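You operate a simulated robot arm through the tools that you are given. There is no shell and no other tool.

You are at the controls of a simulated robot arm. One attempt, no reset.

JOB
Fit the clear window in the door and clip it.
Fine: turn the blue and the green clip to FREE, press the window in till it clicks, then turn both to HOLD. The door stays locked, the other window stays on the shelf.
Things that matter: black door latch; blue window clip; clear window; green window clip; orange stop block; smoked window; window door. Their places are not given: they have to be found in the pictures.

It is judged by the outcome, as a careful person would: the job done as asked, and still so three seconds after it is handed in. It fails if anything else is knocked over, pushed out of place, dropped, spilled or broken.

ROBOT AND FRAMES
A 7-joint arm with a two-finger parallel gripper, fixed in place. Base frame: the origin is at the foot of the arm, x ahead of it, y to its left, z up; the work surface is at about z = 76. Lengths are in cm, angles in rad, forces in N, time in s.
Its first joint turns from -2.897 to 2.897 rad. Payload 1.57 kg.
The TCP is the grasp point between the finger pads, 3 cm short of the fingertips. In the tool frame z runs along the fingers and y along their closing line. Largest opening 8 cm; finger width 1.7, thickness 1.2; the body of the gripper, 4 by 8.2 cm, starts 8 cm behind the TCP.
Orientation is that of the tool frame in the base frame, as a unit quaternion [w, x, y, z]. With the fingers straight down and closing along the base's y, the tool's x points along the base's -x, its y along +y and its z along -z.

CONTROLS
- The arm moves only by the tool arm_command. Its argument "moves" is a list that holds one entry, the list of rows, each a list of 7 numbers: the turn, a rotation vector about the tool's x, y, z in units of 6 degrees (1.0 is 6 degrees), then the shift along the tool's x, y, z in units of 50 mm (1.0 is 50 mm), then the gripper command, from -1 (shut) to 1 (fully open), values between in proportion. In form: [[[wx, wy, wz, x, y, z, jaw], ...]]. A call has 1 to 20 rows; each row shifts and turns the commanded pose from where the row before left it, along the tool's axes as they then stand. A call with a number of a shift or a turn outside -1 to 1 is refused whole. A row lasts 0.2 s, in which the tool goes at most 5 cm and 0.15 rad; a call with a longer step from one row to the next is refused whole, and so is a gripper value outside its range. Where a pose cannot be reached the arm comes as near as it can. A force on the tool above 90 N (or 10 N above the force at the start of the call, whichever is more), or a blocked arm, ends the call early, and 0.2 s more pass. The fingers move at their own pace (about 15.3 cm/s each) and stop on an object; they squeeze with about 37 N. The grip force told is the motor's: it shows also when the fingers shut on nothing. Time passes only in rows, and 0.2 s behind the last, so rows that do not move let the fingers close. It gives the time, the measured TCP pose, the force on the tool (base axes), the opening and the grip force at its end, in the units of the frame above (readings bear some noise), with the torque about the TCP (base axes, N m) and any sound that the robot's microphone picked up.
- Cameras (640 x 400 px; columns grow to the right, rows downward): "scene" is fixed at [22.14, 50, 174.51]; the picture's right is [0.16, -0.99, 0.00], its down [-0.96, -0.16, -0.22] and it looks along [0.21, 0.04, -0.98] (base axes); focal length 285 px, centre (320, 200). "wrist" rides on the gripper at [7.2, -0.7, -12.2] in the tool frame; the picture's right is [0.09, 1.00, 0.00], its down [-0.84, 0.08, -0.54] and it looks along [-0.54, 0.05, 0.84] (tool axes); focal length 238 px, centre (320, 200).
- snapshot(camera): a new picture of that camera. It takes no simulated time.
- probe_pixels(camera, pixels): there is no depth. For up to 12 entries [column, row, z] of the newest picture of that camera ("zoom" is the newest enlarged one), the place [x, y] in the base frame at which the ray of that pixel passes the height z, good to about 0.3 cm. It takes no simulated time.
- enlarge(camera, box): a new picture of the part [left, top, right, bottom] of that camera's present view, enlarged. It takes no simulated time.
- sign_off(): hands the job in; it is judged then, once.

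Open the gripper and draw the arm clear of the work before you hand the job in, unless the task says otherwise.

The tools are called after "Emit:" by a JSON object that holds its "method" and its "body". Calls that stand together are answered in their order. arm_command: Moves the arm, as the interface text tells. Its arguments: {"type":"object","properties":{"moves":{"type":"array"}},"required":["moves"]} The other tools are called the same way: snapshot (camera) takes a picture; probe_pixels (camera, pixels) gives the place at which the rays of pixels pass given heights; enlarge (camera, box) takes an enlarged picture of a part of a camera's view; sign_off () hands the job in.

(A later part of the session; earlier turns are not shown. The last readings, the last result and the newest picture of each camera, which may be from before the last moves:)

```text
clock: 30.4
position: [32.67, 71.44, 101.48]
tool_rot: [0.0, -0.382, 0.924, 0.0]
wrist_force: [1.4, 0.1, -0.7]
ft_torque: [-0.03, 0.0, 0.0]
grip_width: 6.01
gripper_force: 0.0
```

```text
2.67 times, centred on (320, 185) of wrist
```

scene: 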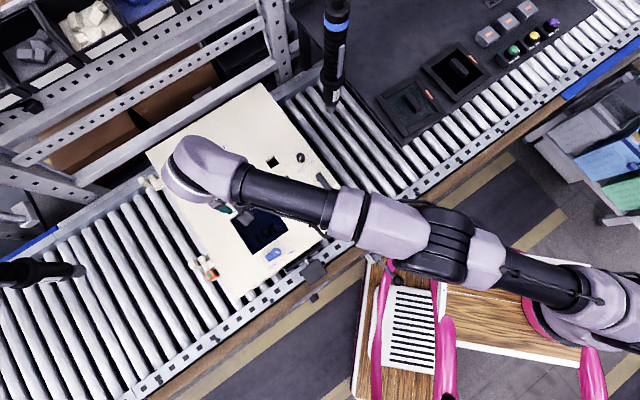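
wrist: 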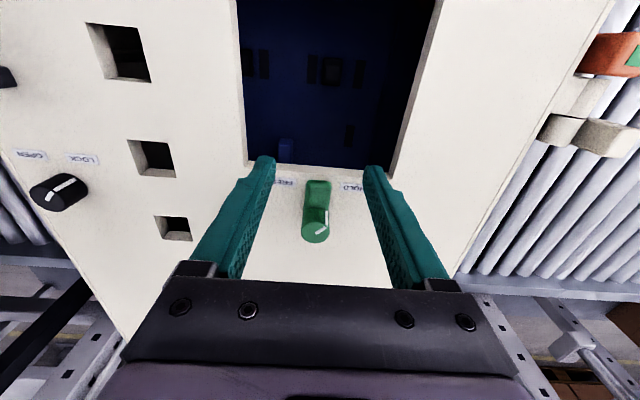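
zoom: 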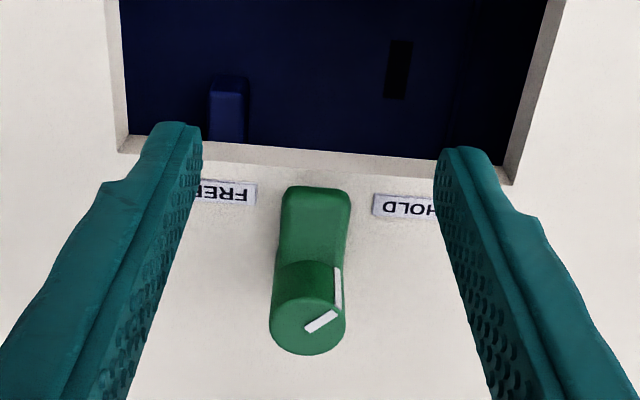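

Knob axis is at tool (-4.75, 0.0) cm from the TCP. I move out along the arm by 4.75 cm while dropping ~1 cm.

Emit:
{"method": "arm_command", "body": {"moves": [[[0, 0, 0, -0.2, 0, 0.1, 0.5], [0, 0, 0, -0.25, 0, 0.1, 0.5], [0, 0, 0, -0.25, 0, 0, 0.5], [0, 0, 0, -0.25, 0, 0, 0.5], [0, 0, 0, 0, 0, 0, 0.5]]]}}

Emit:
{"method": "snapshot", "body": {"camera": "wrist"}}

Emit:
{"method": "enlarge", "body": {"camera": "wrist", "box": [220, 110, 420, 260]}}

```text
clock: 31.6
position: [33.52, 71.92, 100.63]
tool_rot: [0.0, -0.383, 0.924, 0.001]
wrist_force: [0.2, -0.4, 0.5]
ft_torque: [0.02, 0.01, -0.03]
grip_width: 5.98
gripper_force: 0.1
out of reach, approached as far as the arm can: row 2, 3, 4
```

```text
taken
```

wrist: 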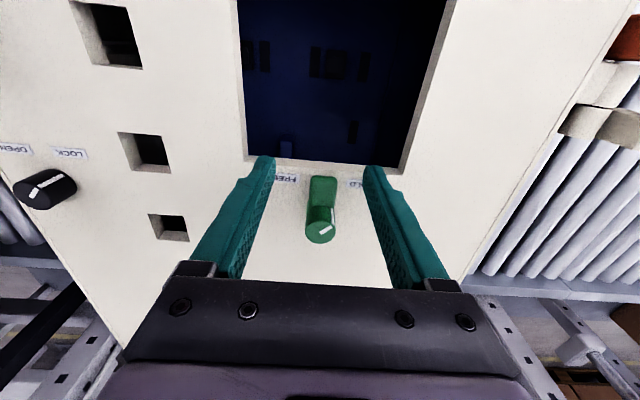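

```text
2.67 times, centred on (320, 185) of wrist
```

zoom: 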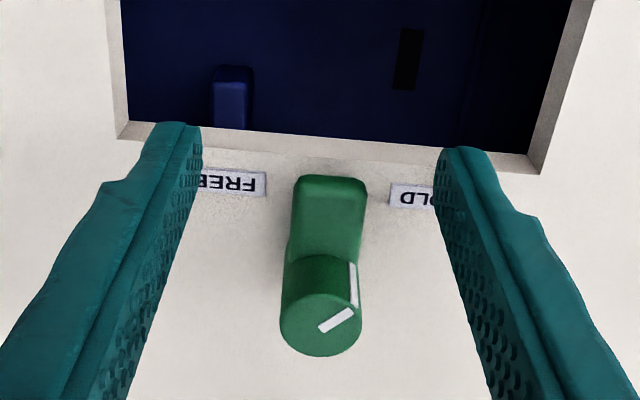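

The arm is at its limit (radius ≈79.4) with the tool vertical. Leaning the tool ~20° outward will bring the knob within reach, so I rise, yaw the tool 26° toward the radial direction and tilt it about tool y.

Emit:
{"method": "arm_command", "body": {"moves": [[[0, 0, 0, 0, 0, -0.44, 0.5], [0, 0, 0, 0, 0, -0.44, 0.5], [0, 0, 0.86, 0, 0, 0, 0.5], [0, 0, 0.86, 0, 0, 0, 0.5], [0, 0, 0.86, 0, 0, 0, 0.5], [0, 0, 0.86, 0, 0, 0, 0.5], [0, 0, 0.86, 0, 0, 0, 0.5], [0, -0.8333, 0, 0, 0, 0, 0.5], [0, -0.8333, 0, 0, 0, 0, 0.5], [0, -0.8333, 0, 0, 0, 0, 0.5], [0, -0.8333, 0, 0, 0, 0, 0.5], [0, 0, 0, 0, 0, 0, 0.5]]]}}

Emit:
{"method": "snapshot", "body": {"camera": "wrist"}}

```text
clock: 34.2
position: [33.22, 71.58, 104.83]
tool_rot: [0.171, -0.163, 0.971, 0.028]
wrist_force: [-0.4, 0.5, -0.2]
ft_torque: [0.03, 0.01, -0.01]
grip_width: 5.97
gripper_force: 0.0
out of reach, approached as far as the arm can: row 6
```

```text
taken
```

wrist: 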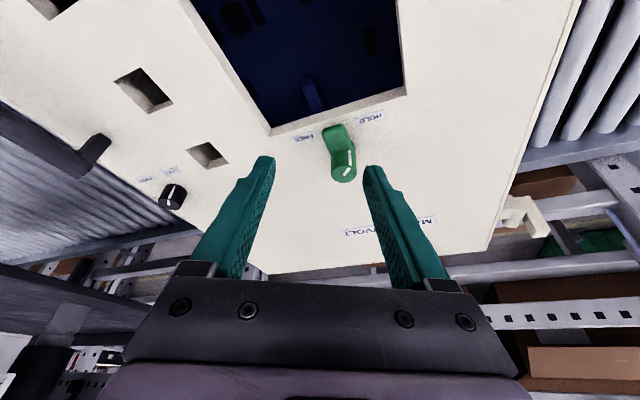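

The lean works: tool z tilted 20° toward azimuth 19°. I shift over the green knob at the same height and check alignment.

Emit:
{"method": "arm_command", "body": {"moves": [[[0, 0, 0, -0.2725, 0.2215, 0.0985, 0.5], [0, 0, 0, -0.2725, 0.2215, 0.0985, 0.5], [0, 0, 0, 0, 0, 0, 0.5]]]}}

Emit:
{"method": "snapshot", "body": {"camera": "wrist"}}

Emit:
{"method": "enlarge", "body": {"camera": "wrist", "box": [220, 80, 420, 230]}}

```text
clock: 35.0
position: [35.22, 74.6, 104.85]
tool_rot: [0.171, -0.164, 0.971, 0.029]
wrist_force: [0.1, 0.9, 0.8]
ft_torque: [0.01, 0.02, 0.01]
grip_width: 5.98
gripper_force: 0.1
```

```text
taken
```

wrist: 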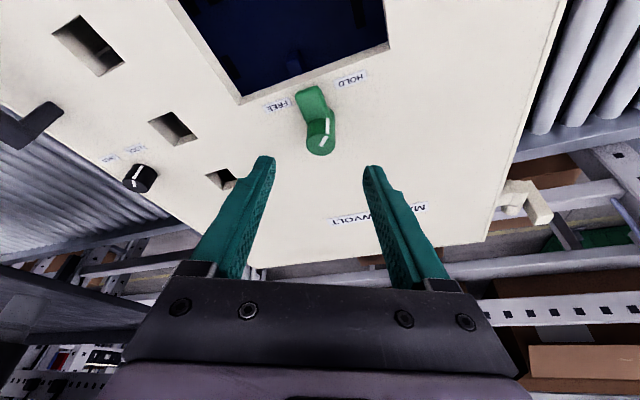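

```text
2.67 times, centred on (320, 155) of wrist
```

zoom: 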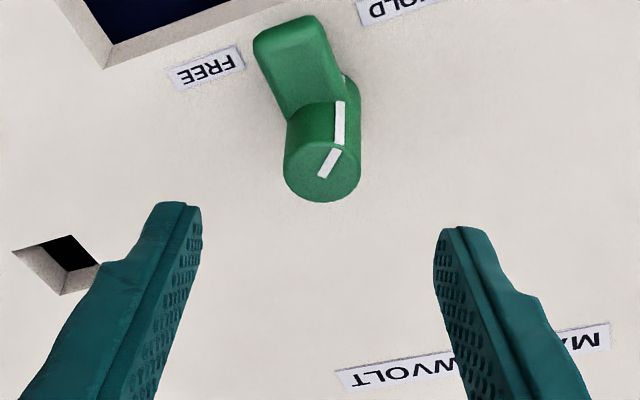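

Knob top at (320,144) puts its axis at about (36.0,74.8), as wanted. I descend vertically 3.5 cm (in tool axes) around it.

Emit:
{"method": "arm_command", "body": {"moves": [[[0, 0, 0, 0.0803, -0.0043, 0.221, 0.5], [0, 0, 0, 0.0803, -0.0043, 0.221, 0.5], [0, 0, 0, 0.0803, -0.0043, 0.221, 0.5], [0, 0, 0, 0, 0, 0, 0.5]]]}}

Emit:
{"method": "snapshot", "body": {"camera": "wrist"}}

Emit:
{"method": "enlarge", "body": {"camera": "wrist", "box": [220, 100, 420, 250]}}

```text
clock: 36.0
position: [35.12, 74.52, 101.25]
tool_rot: [0.172, -0.164, 0.971, 0.029]
wrist_force: [0.8, 0.7, 0.5]
ft_torque: [0.0, 0.0, -0.02]
grip_width: 6.01
gripper_force: 0.0
```

```text
taken
```

wrist: 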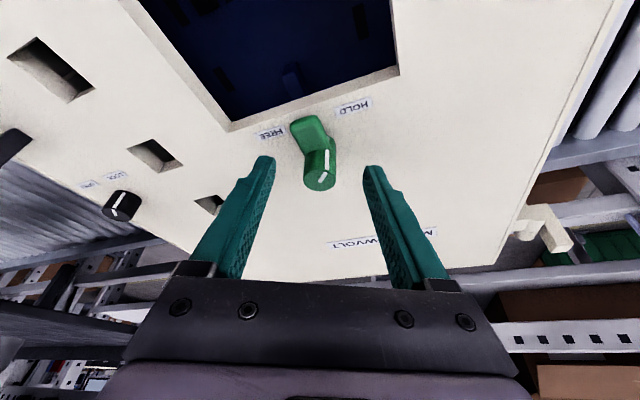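

```text
2.67 times, centred on (320, 175) of wrist
```

zoom: 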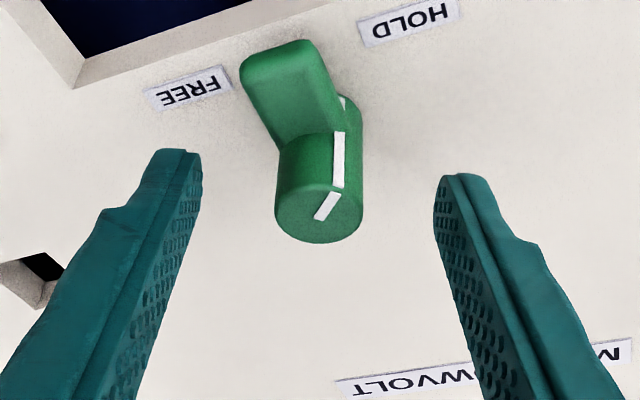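

Knob top at (319.6,180.2), matching the expected (320.4,181.3). I close the fingers.

Emit:
{"method": "arm_command", "body": {"moves": [[[0, 0, 0, 0, 0, 0, -1], [0, 0, 0, 0, 0, 0, -1], [0, 0, 0, 0, 0, 0, -1]]]}}

Emit:
{"method": "enlarge", "body": {"camera": "wrist", "box": [220, 100, 420, 250]}}

```text
clock: 36.8
position: [35.19, 74.49, 101.27]
tool_rot: [0.171, -0.164, 0.971, 0.028]
wrist_force: [0.0, -2.8, 0.0]
ft_torque: [0.22, 0.04, 0.0]
grip_width: 2.17
gripper_force: 34.7
```

```text
2.67 times, centred on (320, 175) of wrist
```

zoom: 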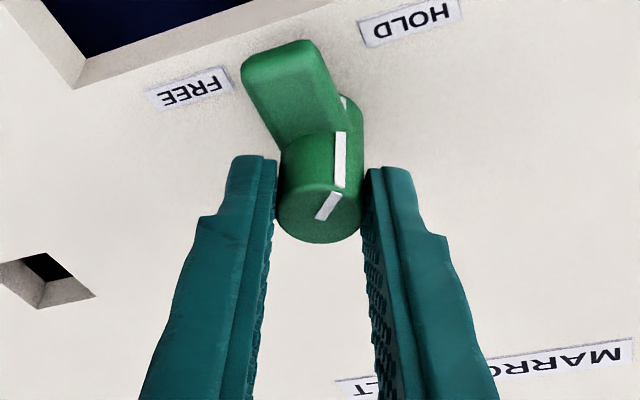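

Gripped at 2.17 cm. I turn 30° counter-clockwise about the vertical through the knob (turn vector (-0.17,0,-0.47) per row with a small y shift).

Emit:
{"method": "arm_command", "body": {"moves": [[[-0.1706, 0, -0.4694, 0, -0.009, 0, -1], [-0.1706, 0, -0.4694, 0, -0.009, 0, -1], [-0.1706, 0, -0.4694, 0, -0.009, 0, -1], [-0.1706, 0, -0.4694, 0, -0.009, 0, -1], [-0.1706, 0, -0.4694, 0, -0.009, 0, -1], [-0.1706, 0, -0.4694, 0, -0.009, 0, -1], [-0.1706, 0, -0.4694, 0, -0.009, 0, -1], [-0.1706, 0, -0.4694, 0, -0.009, 0, -1], [-0.1706, 0, -0.4694, 0, -0.009, 0, -1], [-0.1706, 0, -0.4694, 0, -0.009, 0, -1]]]}}

Emit:
{"method": "enlarge", "body": {"camera": "wrist", "box": [220, 100, 420, 250]}}

```text
clock: 39.0
position: [35.41, 74.24, 101.24]
tool_rot: [0.158, -0.41, 0.895, 0.071]
wrist_force: [1.4, 9.6, -0.5]
ft_torque: [0.63, 0.05, 0.02]
grip_width: 2.15
gripper_force: 34.6
```

```text
2.67 times, centred on (320, 175) of wrist
```

zoom: 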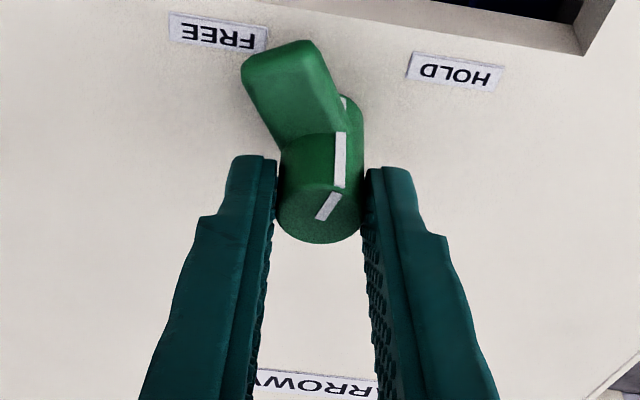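

Knob follows. I continue another 30°.

Emit:
{"method": "arm_command", "body": {"moves": [[[-0.1706, 0, -0.4694, 0, -0.009, 0, -1], [-0.1706, 0, -0.4694, 0, -0.009, 0, -1], [-0.1706, 0, -0.4694, 0, -0.009, 0, -1], [-0.1706, 0, -0.4694, 0, -0.009, 0, -1], [-0.1706, 0, -0.4694, 0, -0.009, 0, -1], [-0.1706, 0, -0.4694, 0, -0.009, 0, -1], [-0.1706, 0, -0.4694, 0, -0.009, 0, -1], [-0.1706, 0, -0.4694, 0, -0.009, 0, -1], [-0.1706, 0, -0.4694, 0, -0.009, 0, -1], [-0.1706, 0, -0.4694, 0, -0.009, 0, -1]]]}}

Emit:
{"method": "enlarge", "body": {"camera": "wrist", "box": [220, 100, 420, 250]}}

```text
clock: 41.2
position: [35.75, 74.04, 101.4]
tool_rot: [0.134, -0.628, 0.759, 0.11]
wrist_force: [-1.7, 13.1, -0.2]
ft_torque: [0.46, 0.43, 0.05]
grip_width: 2.16
gripper_force: 34.4
```

```text
2.67 times, centred on (320, 175) of wrist
```

zoom: 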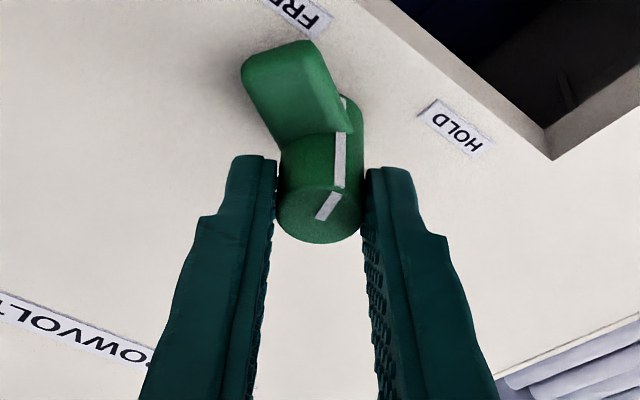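

At 60° now; I finish the last 30°.

Emit:
{"method": "arm_command", "body": {"moves": [[[-0.1706, 0, -0.4694, 0, -0.007, 0, -1], [-0.1706, 0, -0.4694, 0, -0.007, 0, -1], [-0.1706, 0, -0.4694, 0, -0.007, 0, -1], [-0.1706, 0, -0.4694, 0, -0.007, 0, -1], [-0.1706, 0, -0.4694, 0, -0.007, 0, -1], [-0.1706, 0, -0.4694, 0, -0.007, 0, -1], [-0.1706, 0, -0.4694, 0, -0.007, 0, -1], [-0.1706, 0, -0.4694, 0, -0.007, 0, -1], [-0.1706, 0, -0.4694, 0, -0.007, 0, -1], [-0.1706, 0, -0.4694, 0, -0.007, 0, -1], [0, 0, 0, 0, 0, 0, -1]]]}}

Emit:
{"method": "snapshot", "body": {"camera": "wrist"}}

Emit:
{"method": "enlarge", "body": {"camera": "wrist", "box": [220, 100, 420, 250]}}

```text
clock: 43.6
position: [36.02, 74.2, 101.38]
tool_rot: [-0.1, 0.804, -0.57, -0.14]
wrist_force: [-10.2, 15.5, -0.4]
ft_torque: [0.36, 0.58, -0.02]
grip_width: 2.13
gripper_force: 34.9
```

```text
taken
```

wrist: 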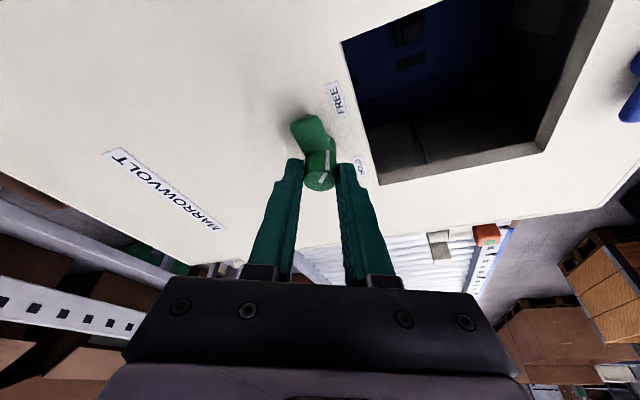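

```text
2.67 times, centred on (320, 175) of wrist
```

zoom: 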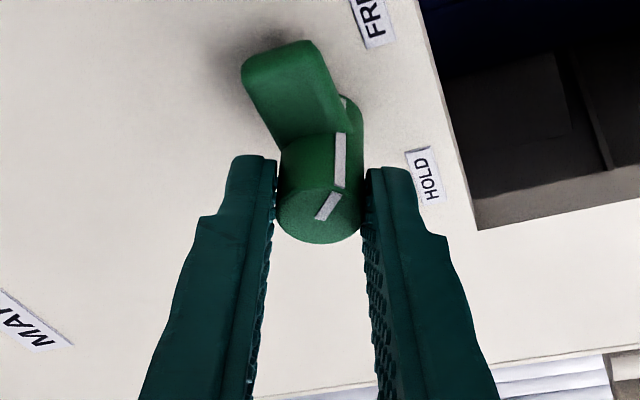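

Quaternion shows a 90.1° turn; the green mark now points to FREE. I open the fingers and rise vertically 6 cm to check.

Emit:
{"method": "arm_command", "body": {"moves": [[[0, 0, 0, 0, 0, 0, 0.4], [0, 0, 0, 0, 0, 0, 0.4], [0, 0, 0, -0.1024, 0, -0.2816, 0.4], [0, 0, 0, -0.1024, 0, -0.2816, 0.4], [0, 0, 0, -0.1024, 0, -0.2816, 0.4], [0, 0, 0, -0.1024, 0, -0.2816, 0.4], [0, 0, 0, 0, 0, 0, 0.4]]]}}

Emit:
{"method": "snapshot", "body": {"camera": "wrist"}}

Emit:
{"method": "enlarge", "body": {"camera": "wrist", "box": [220, 60, 420, 210]}}

```text
clock: 45.2
position: [36.13, 74.01, 107.44]
tool_rot: [-0.101, 0.802, -0.571, -0.14]
wrist_force: [0.3, 0.2, 0.1]
ft_torque: [0.01, 0.0, 0.0]
grip_width: 5.61
gripper_force: 0.1
```

```text
taken
```

wrist: 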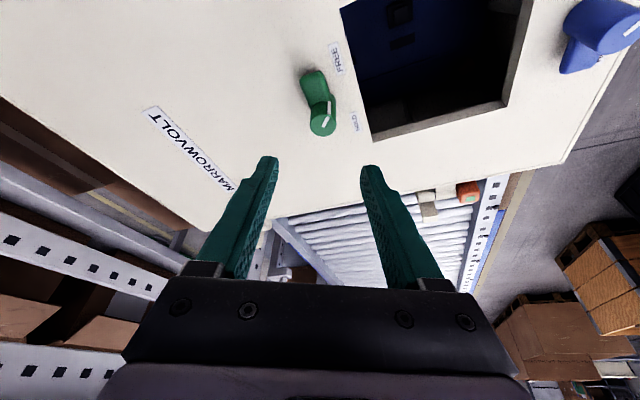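

```text
2.67 times, centred on (320, 135) of wrist
```

zoom: 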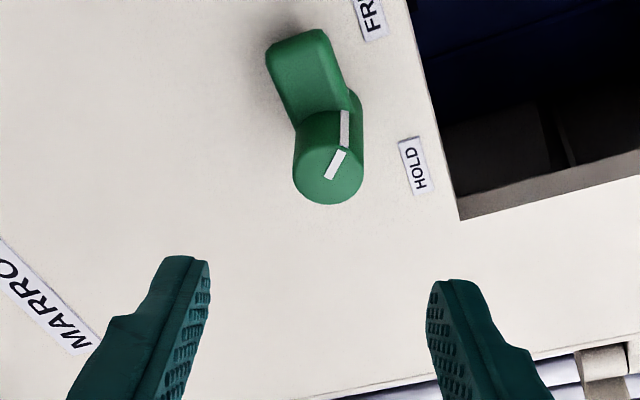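

Green is FREE too, its lever parallel to the edge. I retreat inward, untilt, and turn the tool back to the 45° yaw.

Emit:
{"method": "arm_command", "body": {"moves": [[[0, 0, 0, 0.3155, 0.6265, -0.354, 0.5], [0, 0, 0, 0.3155, 0.6265, -0.354, 0.5], [0, 0, 0, 0.3155, 0.6265, -0.354, 0.5], [0, 0, 0, 0.3155, 0.6265, -0.354, 0.5], [0, 0.8333, 0, 0, 0, 0, 0.5], [0, 0.8333, 0, 0, 0, 0, 0.5], [0, 0.8333, 0, 0, 0, 0, 0.5], [0, 0.8333, 0, 0, 0, 0, 0.5], [0, 0, 0.968, 0, 0, 0, 0.5], [0, 0, 0.968, 0, 0, 0, 0.5], [0, 0, 0.968, 0, 0, 0, 0.5], [0, 0, 0.968, 0, 0, 0, 0.5], [0, 0, 0.968, 0, 0, 0, 0.5], [0, 0, 0.968, 0, 0, 0, 0.5], [0, 0, 0.968, 0, 0, 0, 0.5], [0, 0, 0.968, 0, 0, 0, 0.5], [0, 0, 0.968, 0, 0, 0, 0.5], [0, 0, 0.968, 0, 0, 0, 0.5], [0, 0, 0.968, 0, 0, 0, 0.5]]]}}

Emit:
{"method": "snapshot", "body": {"camera": "wrist"}}

Emit:
{"method": "snapshot", "body": {"camera": "scene"}}

```text
clock: 49.2
position: [27.12, 62.11, 111.83]
tool_rot: [0.002, -0.384, 0.923, -0.002]
wrist_force: [0.3, -0.4, 0.1]
ft_torque: [0.04, -0.04, -0.02]
grip_width: 6.0
gripper_force: 0.0
```

```text
taken
```

wrist: 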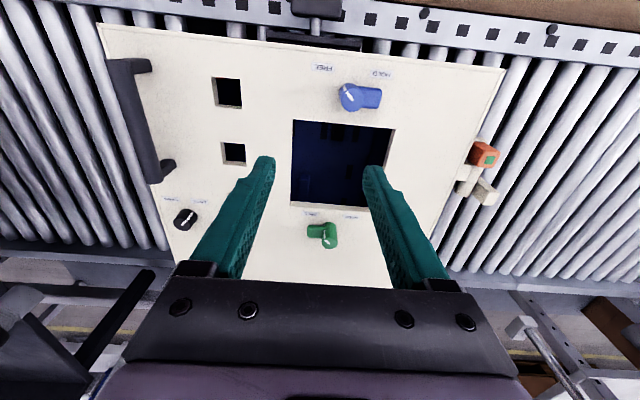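

```text
taken
```

scene: 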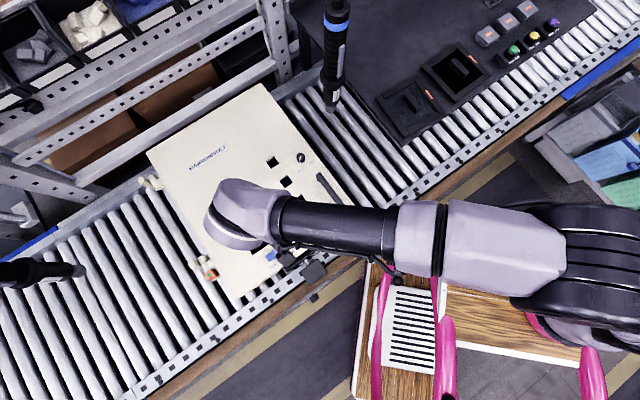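

Both clips read FREE. I enlarge the opening to see its inner ledge before fetching the window.

Emit:
{"method": "enlarge", "body": {"camera": "wrist", "box": [260, 60, 420, 260]}}

Emit:
{"method": "enlarge", "body": {"camera": "wrist", "box": [280, 105, 400, 215]}}

```text
2.00 times, centred on (340, 160) of wrist
```

zoom: 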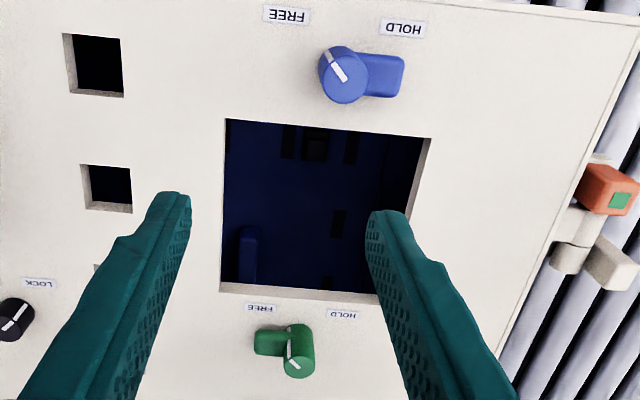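

```text
3.64 times, centred on (340, 160) of wrist
```

zoom: 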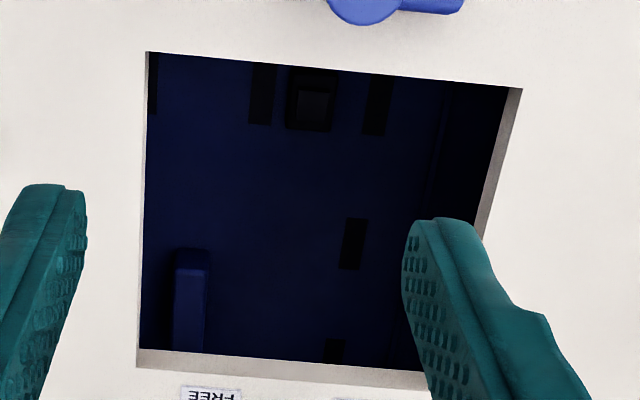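

The opening shows just the door's ~1 cm wall with no ledge, so the window's 13 cm frame must seat on the door's face with the plug inside. I go back to the shelf along the same clear line.

Emit:
{"method": "arm_command", "body": {"moves": [[[0, 0, 0, 0, -0.6, -0.4, 1], [0, 0, 0, 0, -0.88, -0.15, 1], [0, 0, 0, 0, -0.9, -0.15, 1], [0, 0, 0, 0, -0.9, -0.15, 1], [0, 0, 0, 0, -0.9, -0.15, 1], [0, 0, 0, 0, -0.9, -0.15, 1], [0, 0, 0, 0, -0.9, -0.15, 1], [0, 0, 0, 0, -0.9, -0.15, 1], [0, 0, 0, 0, -0.9, -0.15, 1], [0, 0, 0, 0, -0.9, -0.15, 1], [0, 0, 0, 0, -0.9, 0, 1], [0, 0, 0, 0, 0, 0, 1]]]}}

Emit:
{"method": "snapshot", "body": {"camera": "wrist"}}

Emit:
{"method": "enlarge", "body": {"camera": "wrist", "box": [200, 70, 440, 230]}}

```text
clock: 51.8
position: [61.26, 28.21, 120.78]
tool_rot: [0.002, -0.385, 0.923, -0.001]
wrist_force: [0.3, 0.5, 0.5]
ft_torque: [0.0, 0.0, 0.01]
grip_width: 8.0
gripper_force: 0.1
```

```text
taken
```

wrist: 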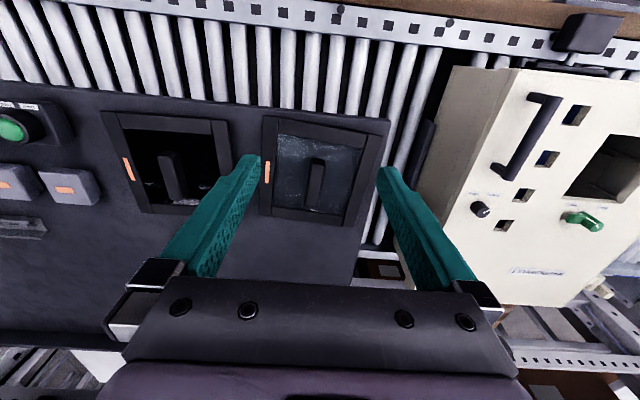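

```text
2.50 times, centred on (320, 150) of wrist
```

zoom: 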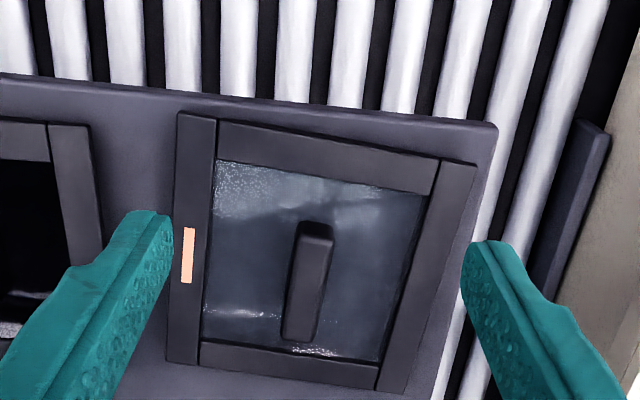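

I take a second viewpoint 13 cm sideways to triangulate the clear window's frame, height and yaw.

Emit:
{"method": "arm_command", "body": {"moves": [[[0, 0, 0, 0, 0.87, 0, 1], [0, 0, 0, 0, 0.87, 0, 1], [0, 0, 0, 0, 0.87, 0, 1], [0, 0, 0, 0, 0, 0, 1]]]}}

Emit:
{"method": "snapshot", "body": {"camera": "wrist"}}

Emit:
{"method": "enlarge", "body": {"camera": "wrist", "box": [60, 70, 300, 230]}}

```text
clock: 52.8
position: [51.84, 37.54, 120.53]
tool_rot: [0.0, -0.383, 0.924, 0.0]
wrist_force: [-0.4, 0.9, 0.8]
ft_torque: [0.0, -0.04, 0.01]
grip_width: 7.99
gripper_force: 0.0
```

```text
taken
```

wrist: 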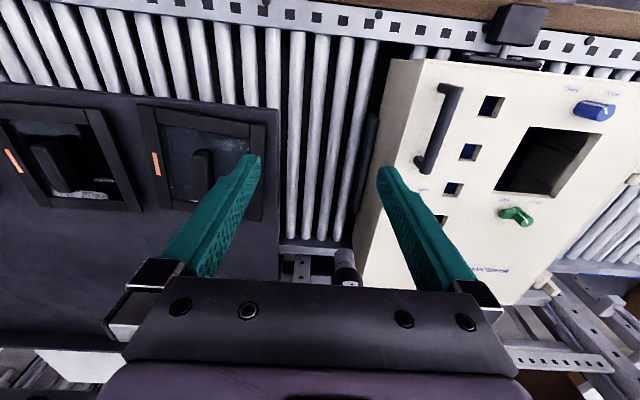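

```text
2.50 times, centred on (180, 150) of wrist
```

zoom: 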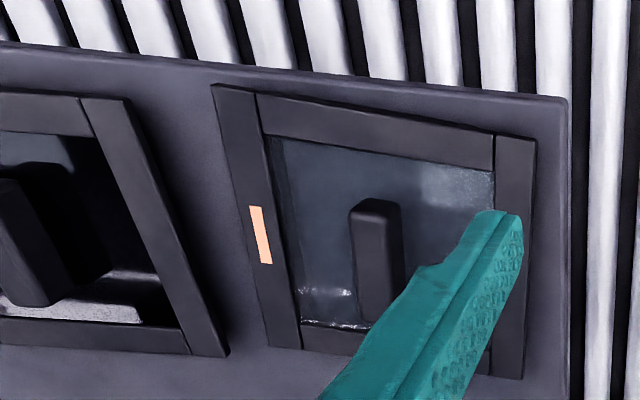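

Triangulated: window frame 13.7 cm square, top z≈106.2, centre (66.25,33.0), yaw 40° (5° off the 45° grid); handle top ≈107.3, pane ≈105.3. I go above the handle with yaw corrected and fingers at 5 cm.

Emit:
{"method": "arm_command", "body": {"moves": [[[0, 0, 0, -0.35, -0.67, 0, 0.25], [0, 0, 0, -0.35, -0.67, 0, 0.25], [0, 0, 0, -0.35, -0.67, 0, 0.25], [0, 0, 0, -0.347, -0.668, 0, 0.25], [0, 0, 0.833, 0, 0, 0, 0.25], [0, 0, 0, 0, 0, 0.75, 0.25], [0, 0, 0, 0, 0, 0.75, 0.25], [0, 0, 0, 0, 0, 0, 0.25]]]}}

Emit:
{"method": "snapshot", "body": {"camera": "wrist"}}

Emit:
{"method": "enlarge", "body": {"camera": "wrist", "box": [220, 60, 420, 240]}}

```text
clock: 54.6
position: [66.36, 33.04, 113.36]
tool_rot: [0.002, -0.345, 0.939, 0.0]
wrist_force: [0.6, -0.4, 0.1]
ft_torque: [-0.01, 0.0, 0.0]
grip_width: 5.0
gripper_force: 0.1
```

```text
taken
```

wrist: 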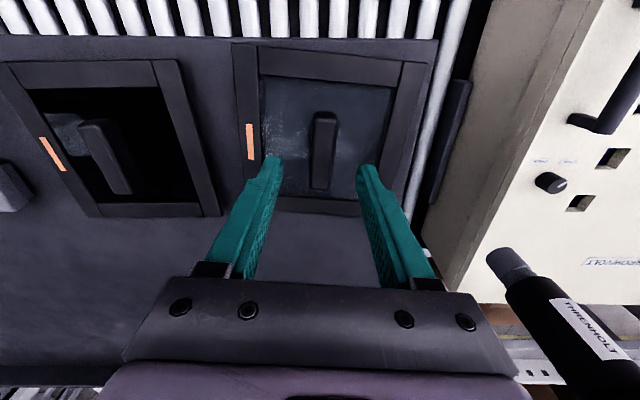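

```text
2.22 times, centred on (320, 150) of wrist
```

zoom: 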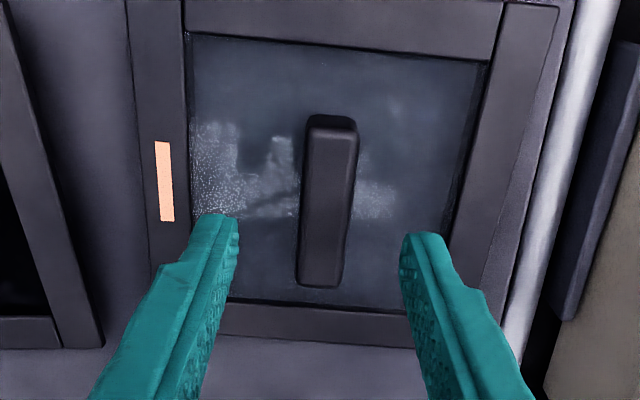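

The handle seems slightly right of the tool axis; I enlarge to measure the offset before descending.

Emit:
{"method": "enlarge", "body": {"camera": "wrist", "box": [290, 100, 350, 200]}}

```text
4.00 times, centred on (320, 150) of wrist
```

zoom: 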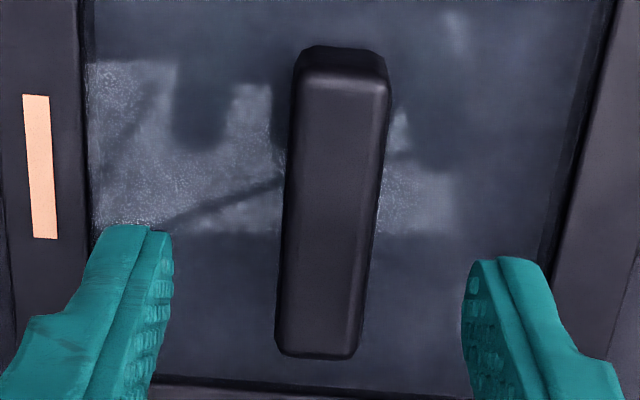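

Handle centre is at about tool (-0.3,+0.18) and 0.8° off. I correct that and descend so the fingertips end ~0.4 cm above the pane.

Emit:
{"method": "arm_command", "body": {"moves": [[[0, 0, -0.12, -0.04, 0.034, 0, 0.25], [0, 0, 0, 0, 0, 0.4, 0.25], [0, 0, 0, 0, 0, 0.35, 0.25], [0, 0, 0, 0, 0, 0.17, 0.25], [0, 0, 0, 0, 0, 0, 0.25]]]}}

Emit:
{"method": "snapshot", "body": {"camera": "wrist"}}

Emit:
{"method": "enlarge", "body": {"camera": "wrist", "box": [240, 90, 400, 230]}}

Emit:
{"method": "enlarge", "body": {"camera": "scene", "box": [360, 40, 500, 150]}}

```text
clock: 55.8
position: [66.41, 33.37, 109.52]
tool_rot: [0.008, -0.349, 0.937, 0.001]
wrist_force: [-6.5, -11.9, 88.1]
ft_torque: [0.04, 1.08, -0.08]
grip_width: 4.97
gripper_force: 0.1
```

```text
taken
```

wrist: 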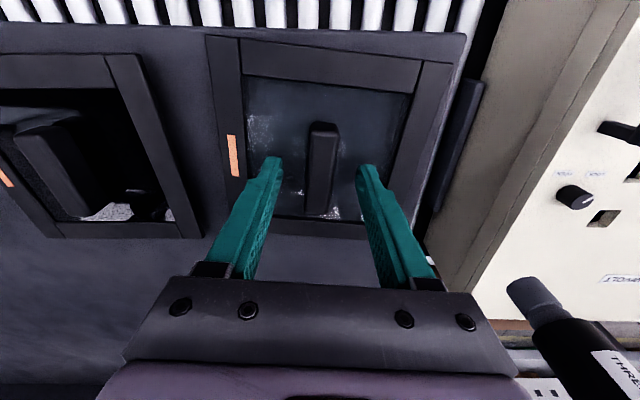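

```text
2.86 times, centred on (320, 160) of wrist
```

zoom: 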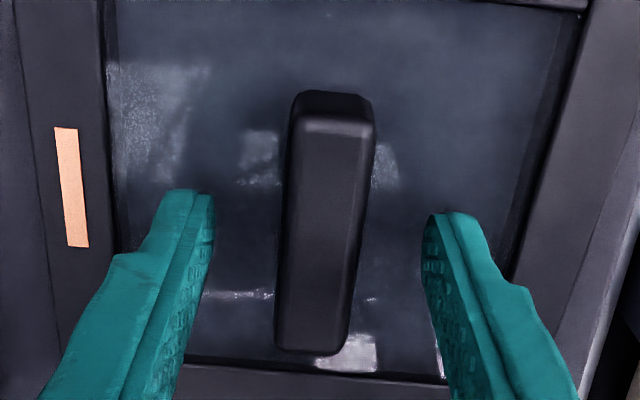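

```text
3.64 times, centred on (430, 95) of scene
```

zoom: 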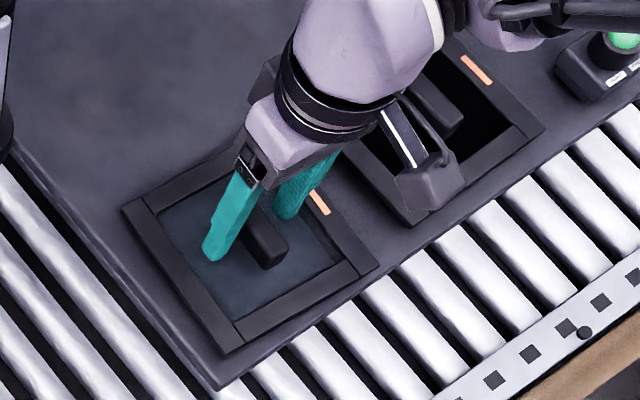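

Contact: 88 N upward, the fingertips touched the pane at TCP z≈109.5, so the pane is nearly flush at z≈106.4. I back off 1 cm at once.

Emit:
{"method": "arm_command", "body": {"moves": [[[0, 0, 0, 0, 0, -0.2, 0.25], [0, 0, 0, 0, 0, -0.03, 0.25]]]}}

Emit:
{"method": "enlarge", "body": {"camera": "wrist", "box": [200, 40, 440, 240]}}

```text
clock: 56.4
position: [66.34, 33.34, 109.51]
tool_rot: [-0.001, -0.351, 0.936, -0.002]
wrist_force: [-0.4, 0.2, 2.1]
ft_torque: [0.08, 0.01, 0.0]
grip_width: 4.99
gripper_force: 0.1
```

```text
2.00 times, centred on (320, 140) of wrist
```

zoom: 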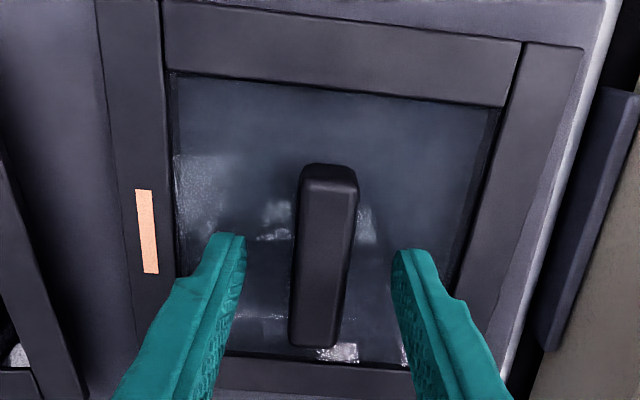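

The pane looks intact and the force is back to ~2 N. I lift 2 mm more and close on the handle.

Emit:
{"method": "arm_command", "body": {"moves": [[[0, 0, 0, 0, 0, -0.04, 0.25], [0, 0, 0, 0, 0, 0, 0.25], [0, 0, 0, 0, 0, 0, -1], [0, 0, 0, 0, 0, 0, -1], [0, 0, 0, 0, 0, 0, -1]]]}}

Emit:
{"method": "enlarge", "body": {"camera": "wrist", "box": [200, 40, 440, 240]}}

```text
clock: 57.6
position: [66.28, 33.26, 109.92]
tool_rot: [0.001, -0.35, 0.937, 0.0]
wrist_force: [-0.3, -0.4, -0.4]
ft_torque: [0.01, 0.03, -0.03]
grip_width: 1.73
gripper_force: 31.7
```

```text
2.00 times, centred on (320, 140) of wrist
```

zoom: 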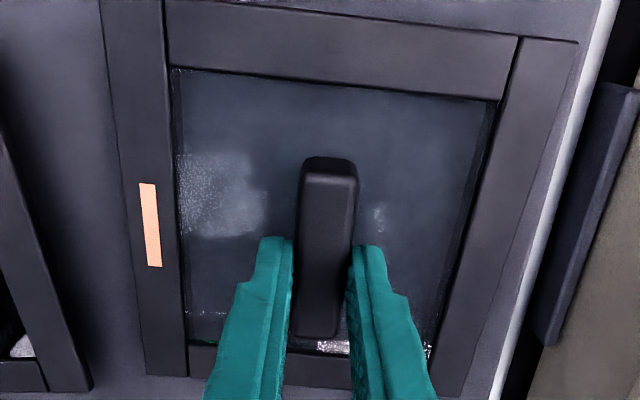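

Handle gripped (1.73 cm). I lift gently by 1.5 cm and check the force and picture.

Emit:
{"method": "arm_command", "body": {"moves": [[[0, 0, 0, 0, 0, -0.1, -1], [0, 0, 0, 0, 0, -0.1, -1], [0, 0, 0, 0, 0, -0.1, -1], [0, 0, 0, 0, 0, 0, -1]]]}}

Emit:
{"method": "enlarge", "body": {"camera": "wrist", "box": [200, 40, 440, 240]}}

Emit:
{"method": "enlarge", "body": {"camera": "scene", "box": [360, 40, 500, 150]}}

```text
clock: 58.6
position: [66.33, 33.37, 111.52]
tool_rot: [0.0, -0.351, 0.936, -0.001]
wrist_force: [0.2, -0.1, -0.9]
ft_torque: [0.02, -0.03, 0.01]
grip_width: 1.74
gripper_force: 31.9
```

```text
2.00 times, centred on (320, 140) of wrist
```

zoom: 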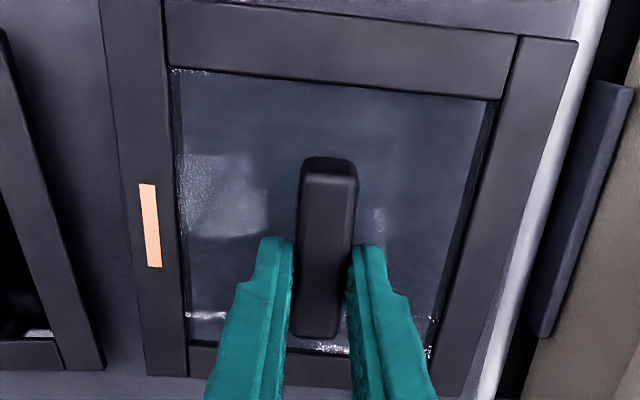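

```text
3.64 times, centred on (430, 95) of scene
```

zoom: 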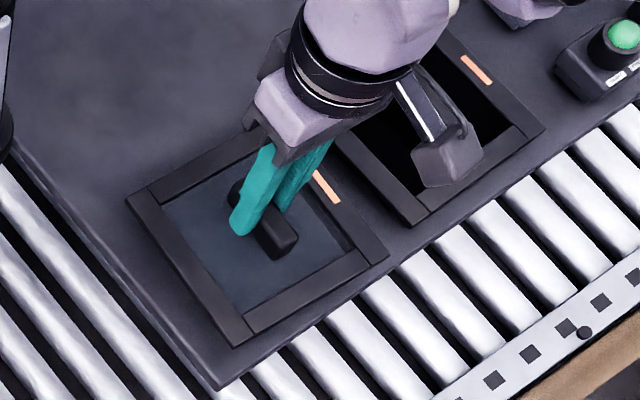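

The whole 13.7 cm frame lifts with the handle, so it is the window. I raise to a safe height and take a full view of the frame in the gripper to get its pose in the tool frame.

Emit:
{"method": "arm_command", "body": {"moves": [[[0, 0, 0, 0, 0, -0.4, -1], [0, 0, 0, 0, 0, -0.5, -1], [0, 0, 0, 0, 0, -0.5, -1], [0, 0, 0, 0, 0, 0, -1]]]}}

Emit:
{"method": "snapshot", "body": {"camera": "wrist"}}

Emit:
{"method": "enlarge", "body": {"camera": "wrist", "box": [200, 20, 440, 250]}}

Emit:
{"method": "enlarge", "body": {"camera": "scene", "box": [360, 20, 520, 150]}}

```text
clock: 59.6
position: [66.44, 33.33, 118.49]
tool_rot: [0.002, -0.35, 0.937, -0.001]
wrist_force: [0.0, -1.2, -1.6]
ft_torque: [0.01, -0.02, 0.01]
grip_width: 1.72
gripper_force: 32.7
```

```text
taken
```

wrist: 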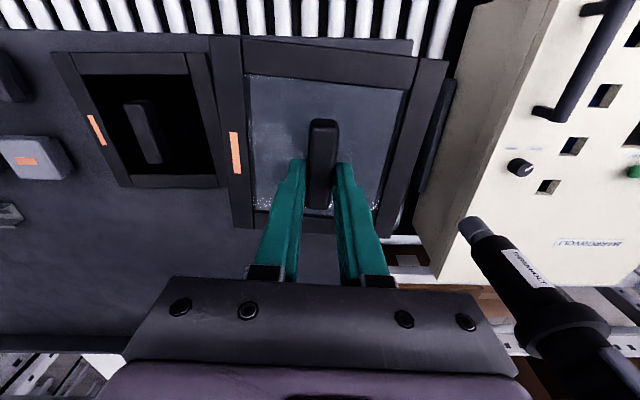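

```text
1.74 times, centred on (320, 135) of wrist
```

zoom: 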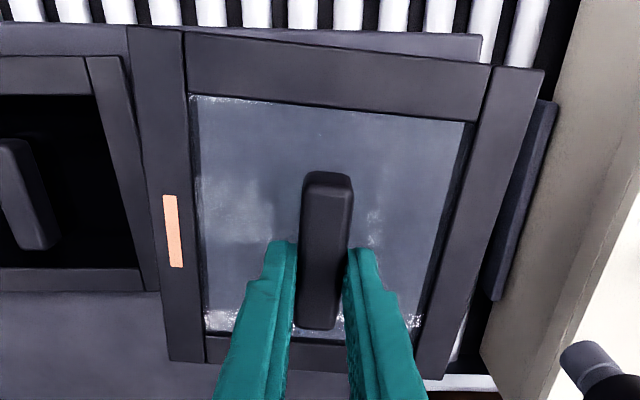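

```text
3.08 times, centred on (440, 85) of scene
```

zoom: 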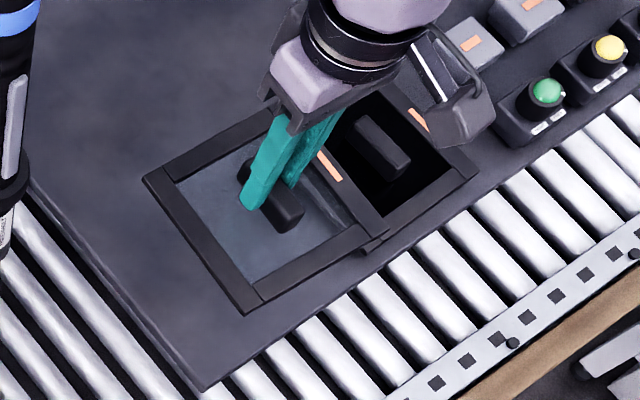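

Window centre is at tool (+0.38,-0.07), frame top 3.7 cm below the TCP. I retreat 12 cm toward the base to clear the hanging tool, turn +4.3° to the door's yaw, and sweep across.

Emit:
{"method": "arm_command", "body": {"moves": [[[0, 0, 0, 0.8, 0, 0, -1], [0, 0, 0, 0.8, 0, 0, -1], [0, 0, 0, 0.8, 0, 0, -1], [0, 0, -0.72, 0, 0, 0, -1], [0, 0, 0, 0, 0.6, 0, -1], [0, 0, 0, 0, 0.85, 0, -1], [0, 0, 0, 0, 0.85, 0, -1], [0, 0, 0, 0, 0.85, 0, -1], [0, 0, 0, 0, 0.85, 0, -1], [0, 0, 0, 0, 0.85, 0, -1], [0, 0, 0, 0, 0.85, 0, -1], [0, 0, 0, 0, 0.85, 0, -1], [0, 0, 0, 0, 0.85, 0, -1], [0, 0, 0, 0, 0.85, 0, -1], [0, 0, 0, 0, 0.85, 0, -1], [0, 0, 0, 0, 0.85, 0, -1], [0, 0, 0, 0, 0.5, 0, -1], [0, 0, 0, 0, 0, 0, -1]]]}}

Emit:
{"method": "snapshot", "body": {"camera": "wrist"}}

Emit:
{"method": "snapshot", "body": {"camera": "scene"}}

```text
clock: 63.4
position: [20.06, 62.24, 118.31]
tool_rot: [0.001, -0.384, 0.923, -0.002]
wrist_force: [0.1, 0.2, -0.7]
ft_torque: [0.03, -0.01, 0.02]
grip_width: 1.74
gripper_force: 32.1
```

```text
taken
```

wrist: 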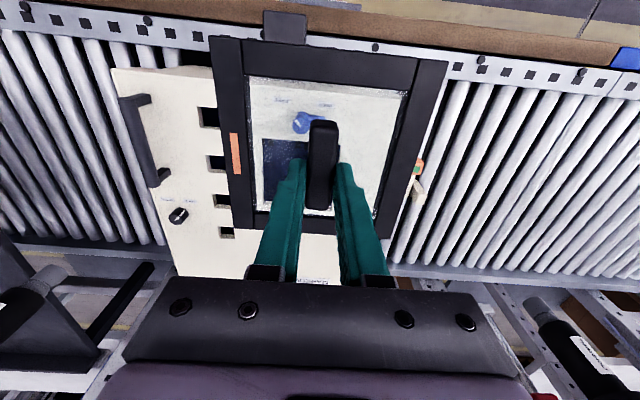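

```text
taken
```

scene: 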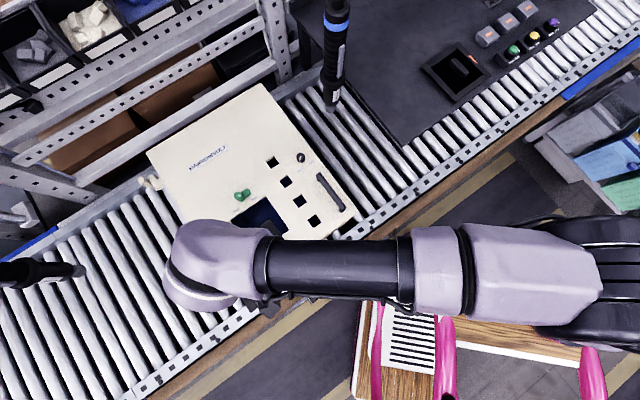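

The window is clear of everything. I move over the opening and down to TCP z≈108 (window bottom still above the knob tops).

Emit:
{"method": "arm_command", "body": {"moves": [[[0, 0, 0, -0.571, -0.1125, 0.4, -1], [0, 0, 0, -0.571, -0.1125, 0.5, -1], [0, 0, 0, -0.571, -0.1125, 0.5, -1], [0, 0, 0, -0.571, -0.1125, 0.5, -1], [0, 0, 0, 0, 0, 0.16, -1], [0, 0, 0, 0, 0, 0, -1]]]}}

Emit:
{"method": "snapshot", "body": {"camera": "wrist"}}

Emit:
{"method": "enlarge", "body": {"camera": "wrist", "box": [190, 20, 460, 260]}}

Emit:
{"method": "enlarge", "body": {"camera": "scene", "box": [180, 130, 340, 290]}}

```text
clock: 64.8
position: [29.88, 68.6, 108.0]
tool_rot: [0.001, -0.385, 0.923, -0.002]
wrist_force: [0.7, 0.0, -1.9]
ft_torque: [0.0, 0.04, 0.01]
grip_width: 1.75
gripper_force: 32.5
```

```text
taken
```

wrist: 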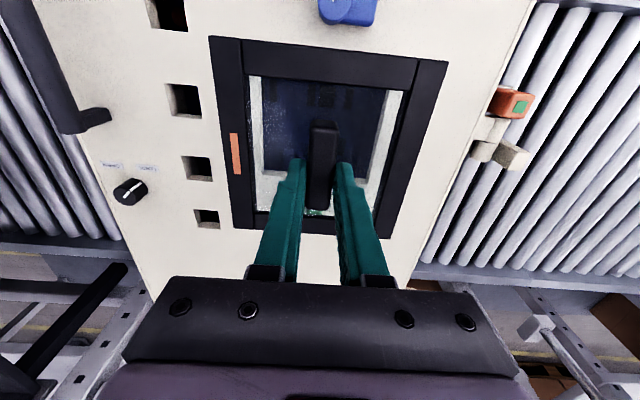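

```text
1.67 times, centred on (325, 140) of wrist
```

zoom: 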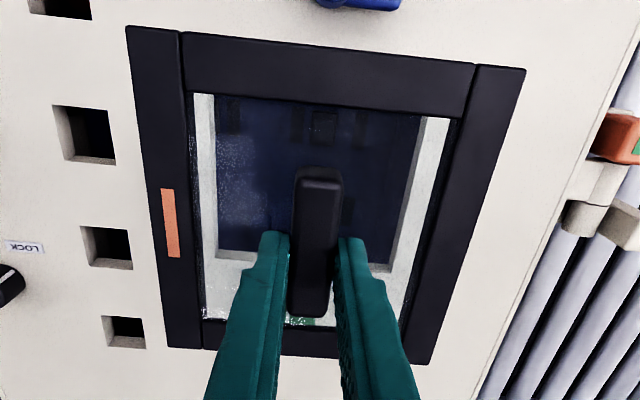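

```text
2.50 times, centred on (260, 210) of scene
```

zoom: 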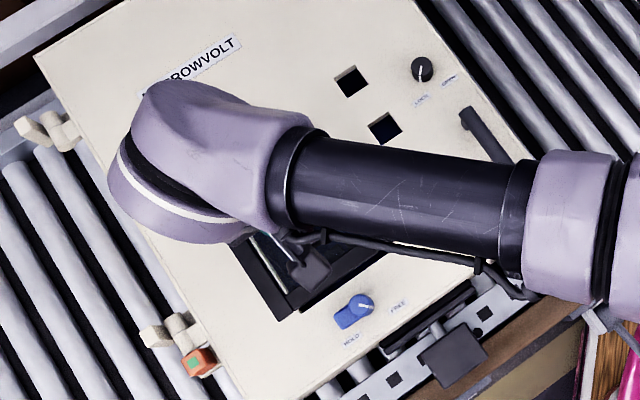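

Through the clear pane I can see the opening's edges. I enlarge to measure the alignment.

Emit:
{"method": "enlarge", "body": {"camera": "wrist", "box": [235, 65, 425, 225]}}

```text
2.50 times, centred on (330, 145) of wrist
```

zoom: 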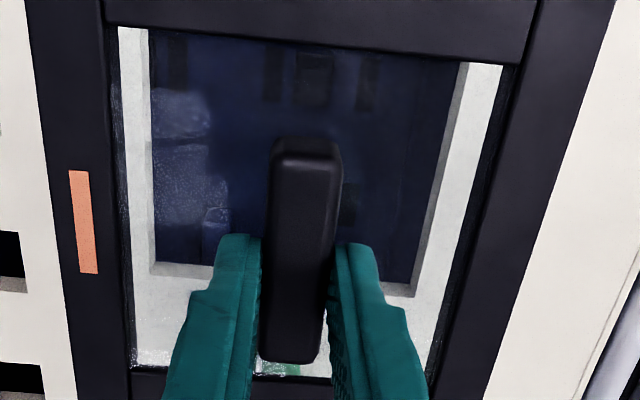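

Opening centre is at tool (+0.37,+0.04) versus window centre (+0.38,-0.12): I shift +0.12 cm in y and descend to TCP z≈103.3, then re-measure close up.

Emit:
{"method": "arm_command", "body": {"moves": [[[0, 0, 0, 0, 0.024, 0.3, -1], [0, 0, 0, 0, 0, 0.3, -1], [0, 0, 0, 0, 0, 0.34, -1], [0, 0, 0, 0, 0, 0, -1], [0, 0, 0, 0, 0, 0, -1]]]}}

Emit:
{"method": "snapshot", "body": {"camera": "wrist"}}

Emit:
{"method": "enlarge", "body": {"camera": "wrist", "box": [190, 0, 460, 250]}}

Emit:
{"method": "enlarge", "body": {"camera": "wrist", "box": [235, 65, 425, 225]}}

```text
clock: 66.0
position: [29.62, 68.86, 103.49]
tool_rot: [0.0, -0.385, 0.923, -0.002]
wrist_force: [-0.3, -0.4, -0.8]
ft_torque: [-0.01, 0.01, 0.01]
grip_width: 1.71
gripper_force: 31.8
```

```text
taken
```

wrist: 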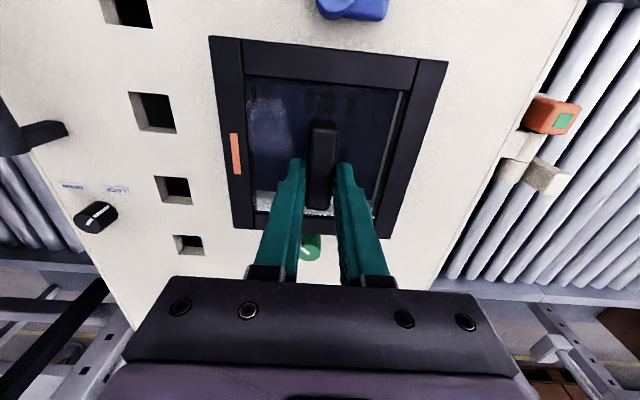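

```text
1.60 times, centred on (325, 125) of wrist
```

zoom: 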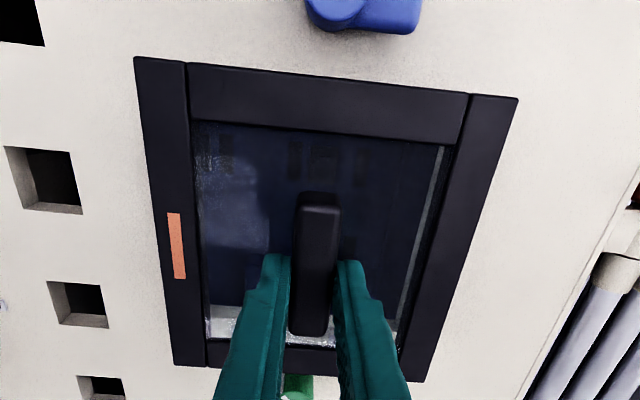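

```text
2.50 times, centred on (330, 145) of wrist
```

zoom: 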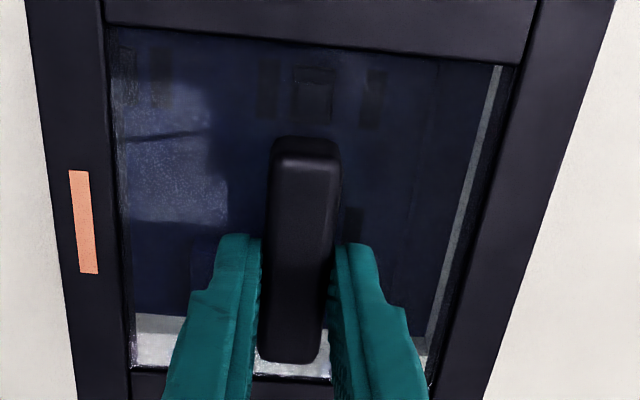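

I zoom in on the left and right pane edges to see where the opening's edges lie.

Emit:
{"method": "enlarge", "body": {"camera": "wrist", "box": [235, 75, 295, 215]}}

Emit:
{"method": "enlarge", "body": {"camera": "wrist", "box": [350, 75, 420, 225]}}

Emit:
{"method": "enlarge", "body": {"camera": "wrist", "box": [235, 170, 395, 260]}}

```text
2.86 times, centred on (265, 145) of wrist
```

zoom: 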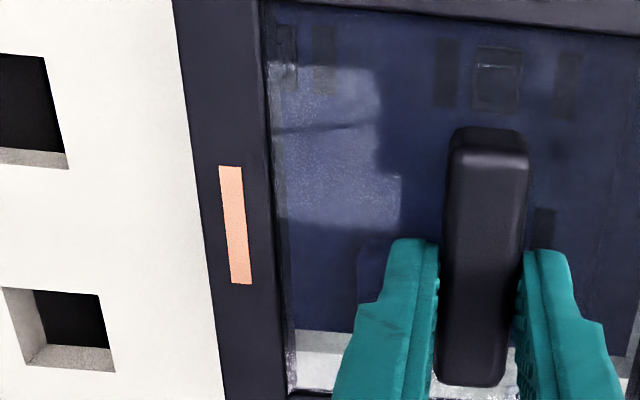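

```text
2.67 times, centred on (385, 150) of wrist
```

zoom: 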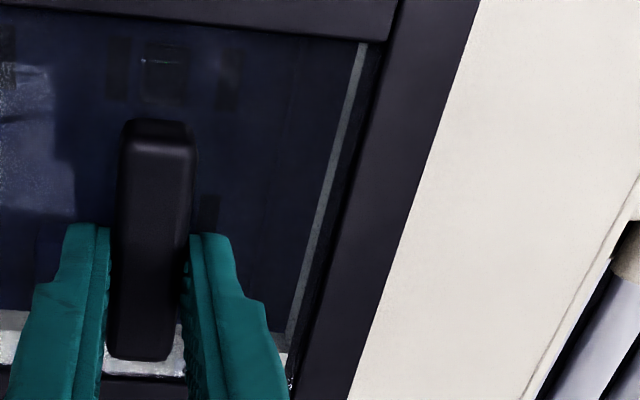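

```text
4.00 times, centred on (315, 215) of wrist
```

zoom: 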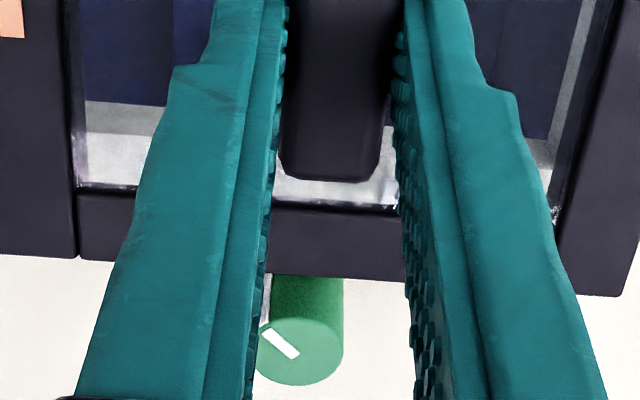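

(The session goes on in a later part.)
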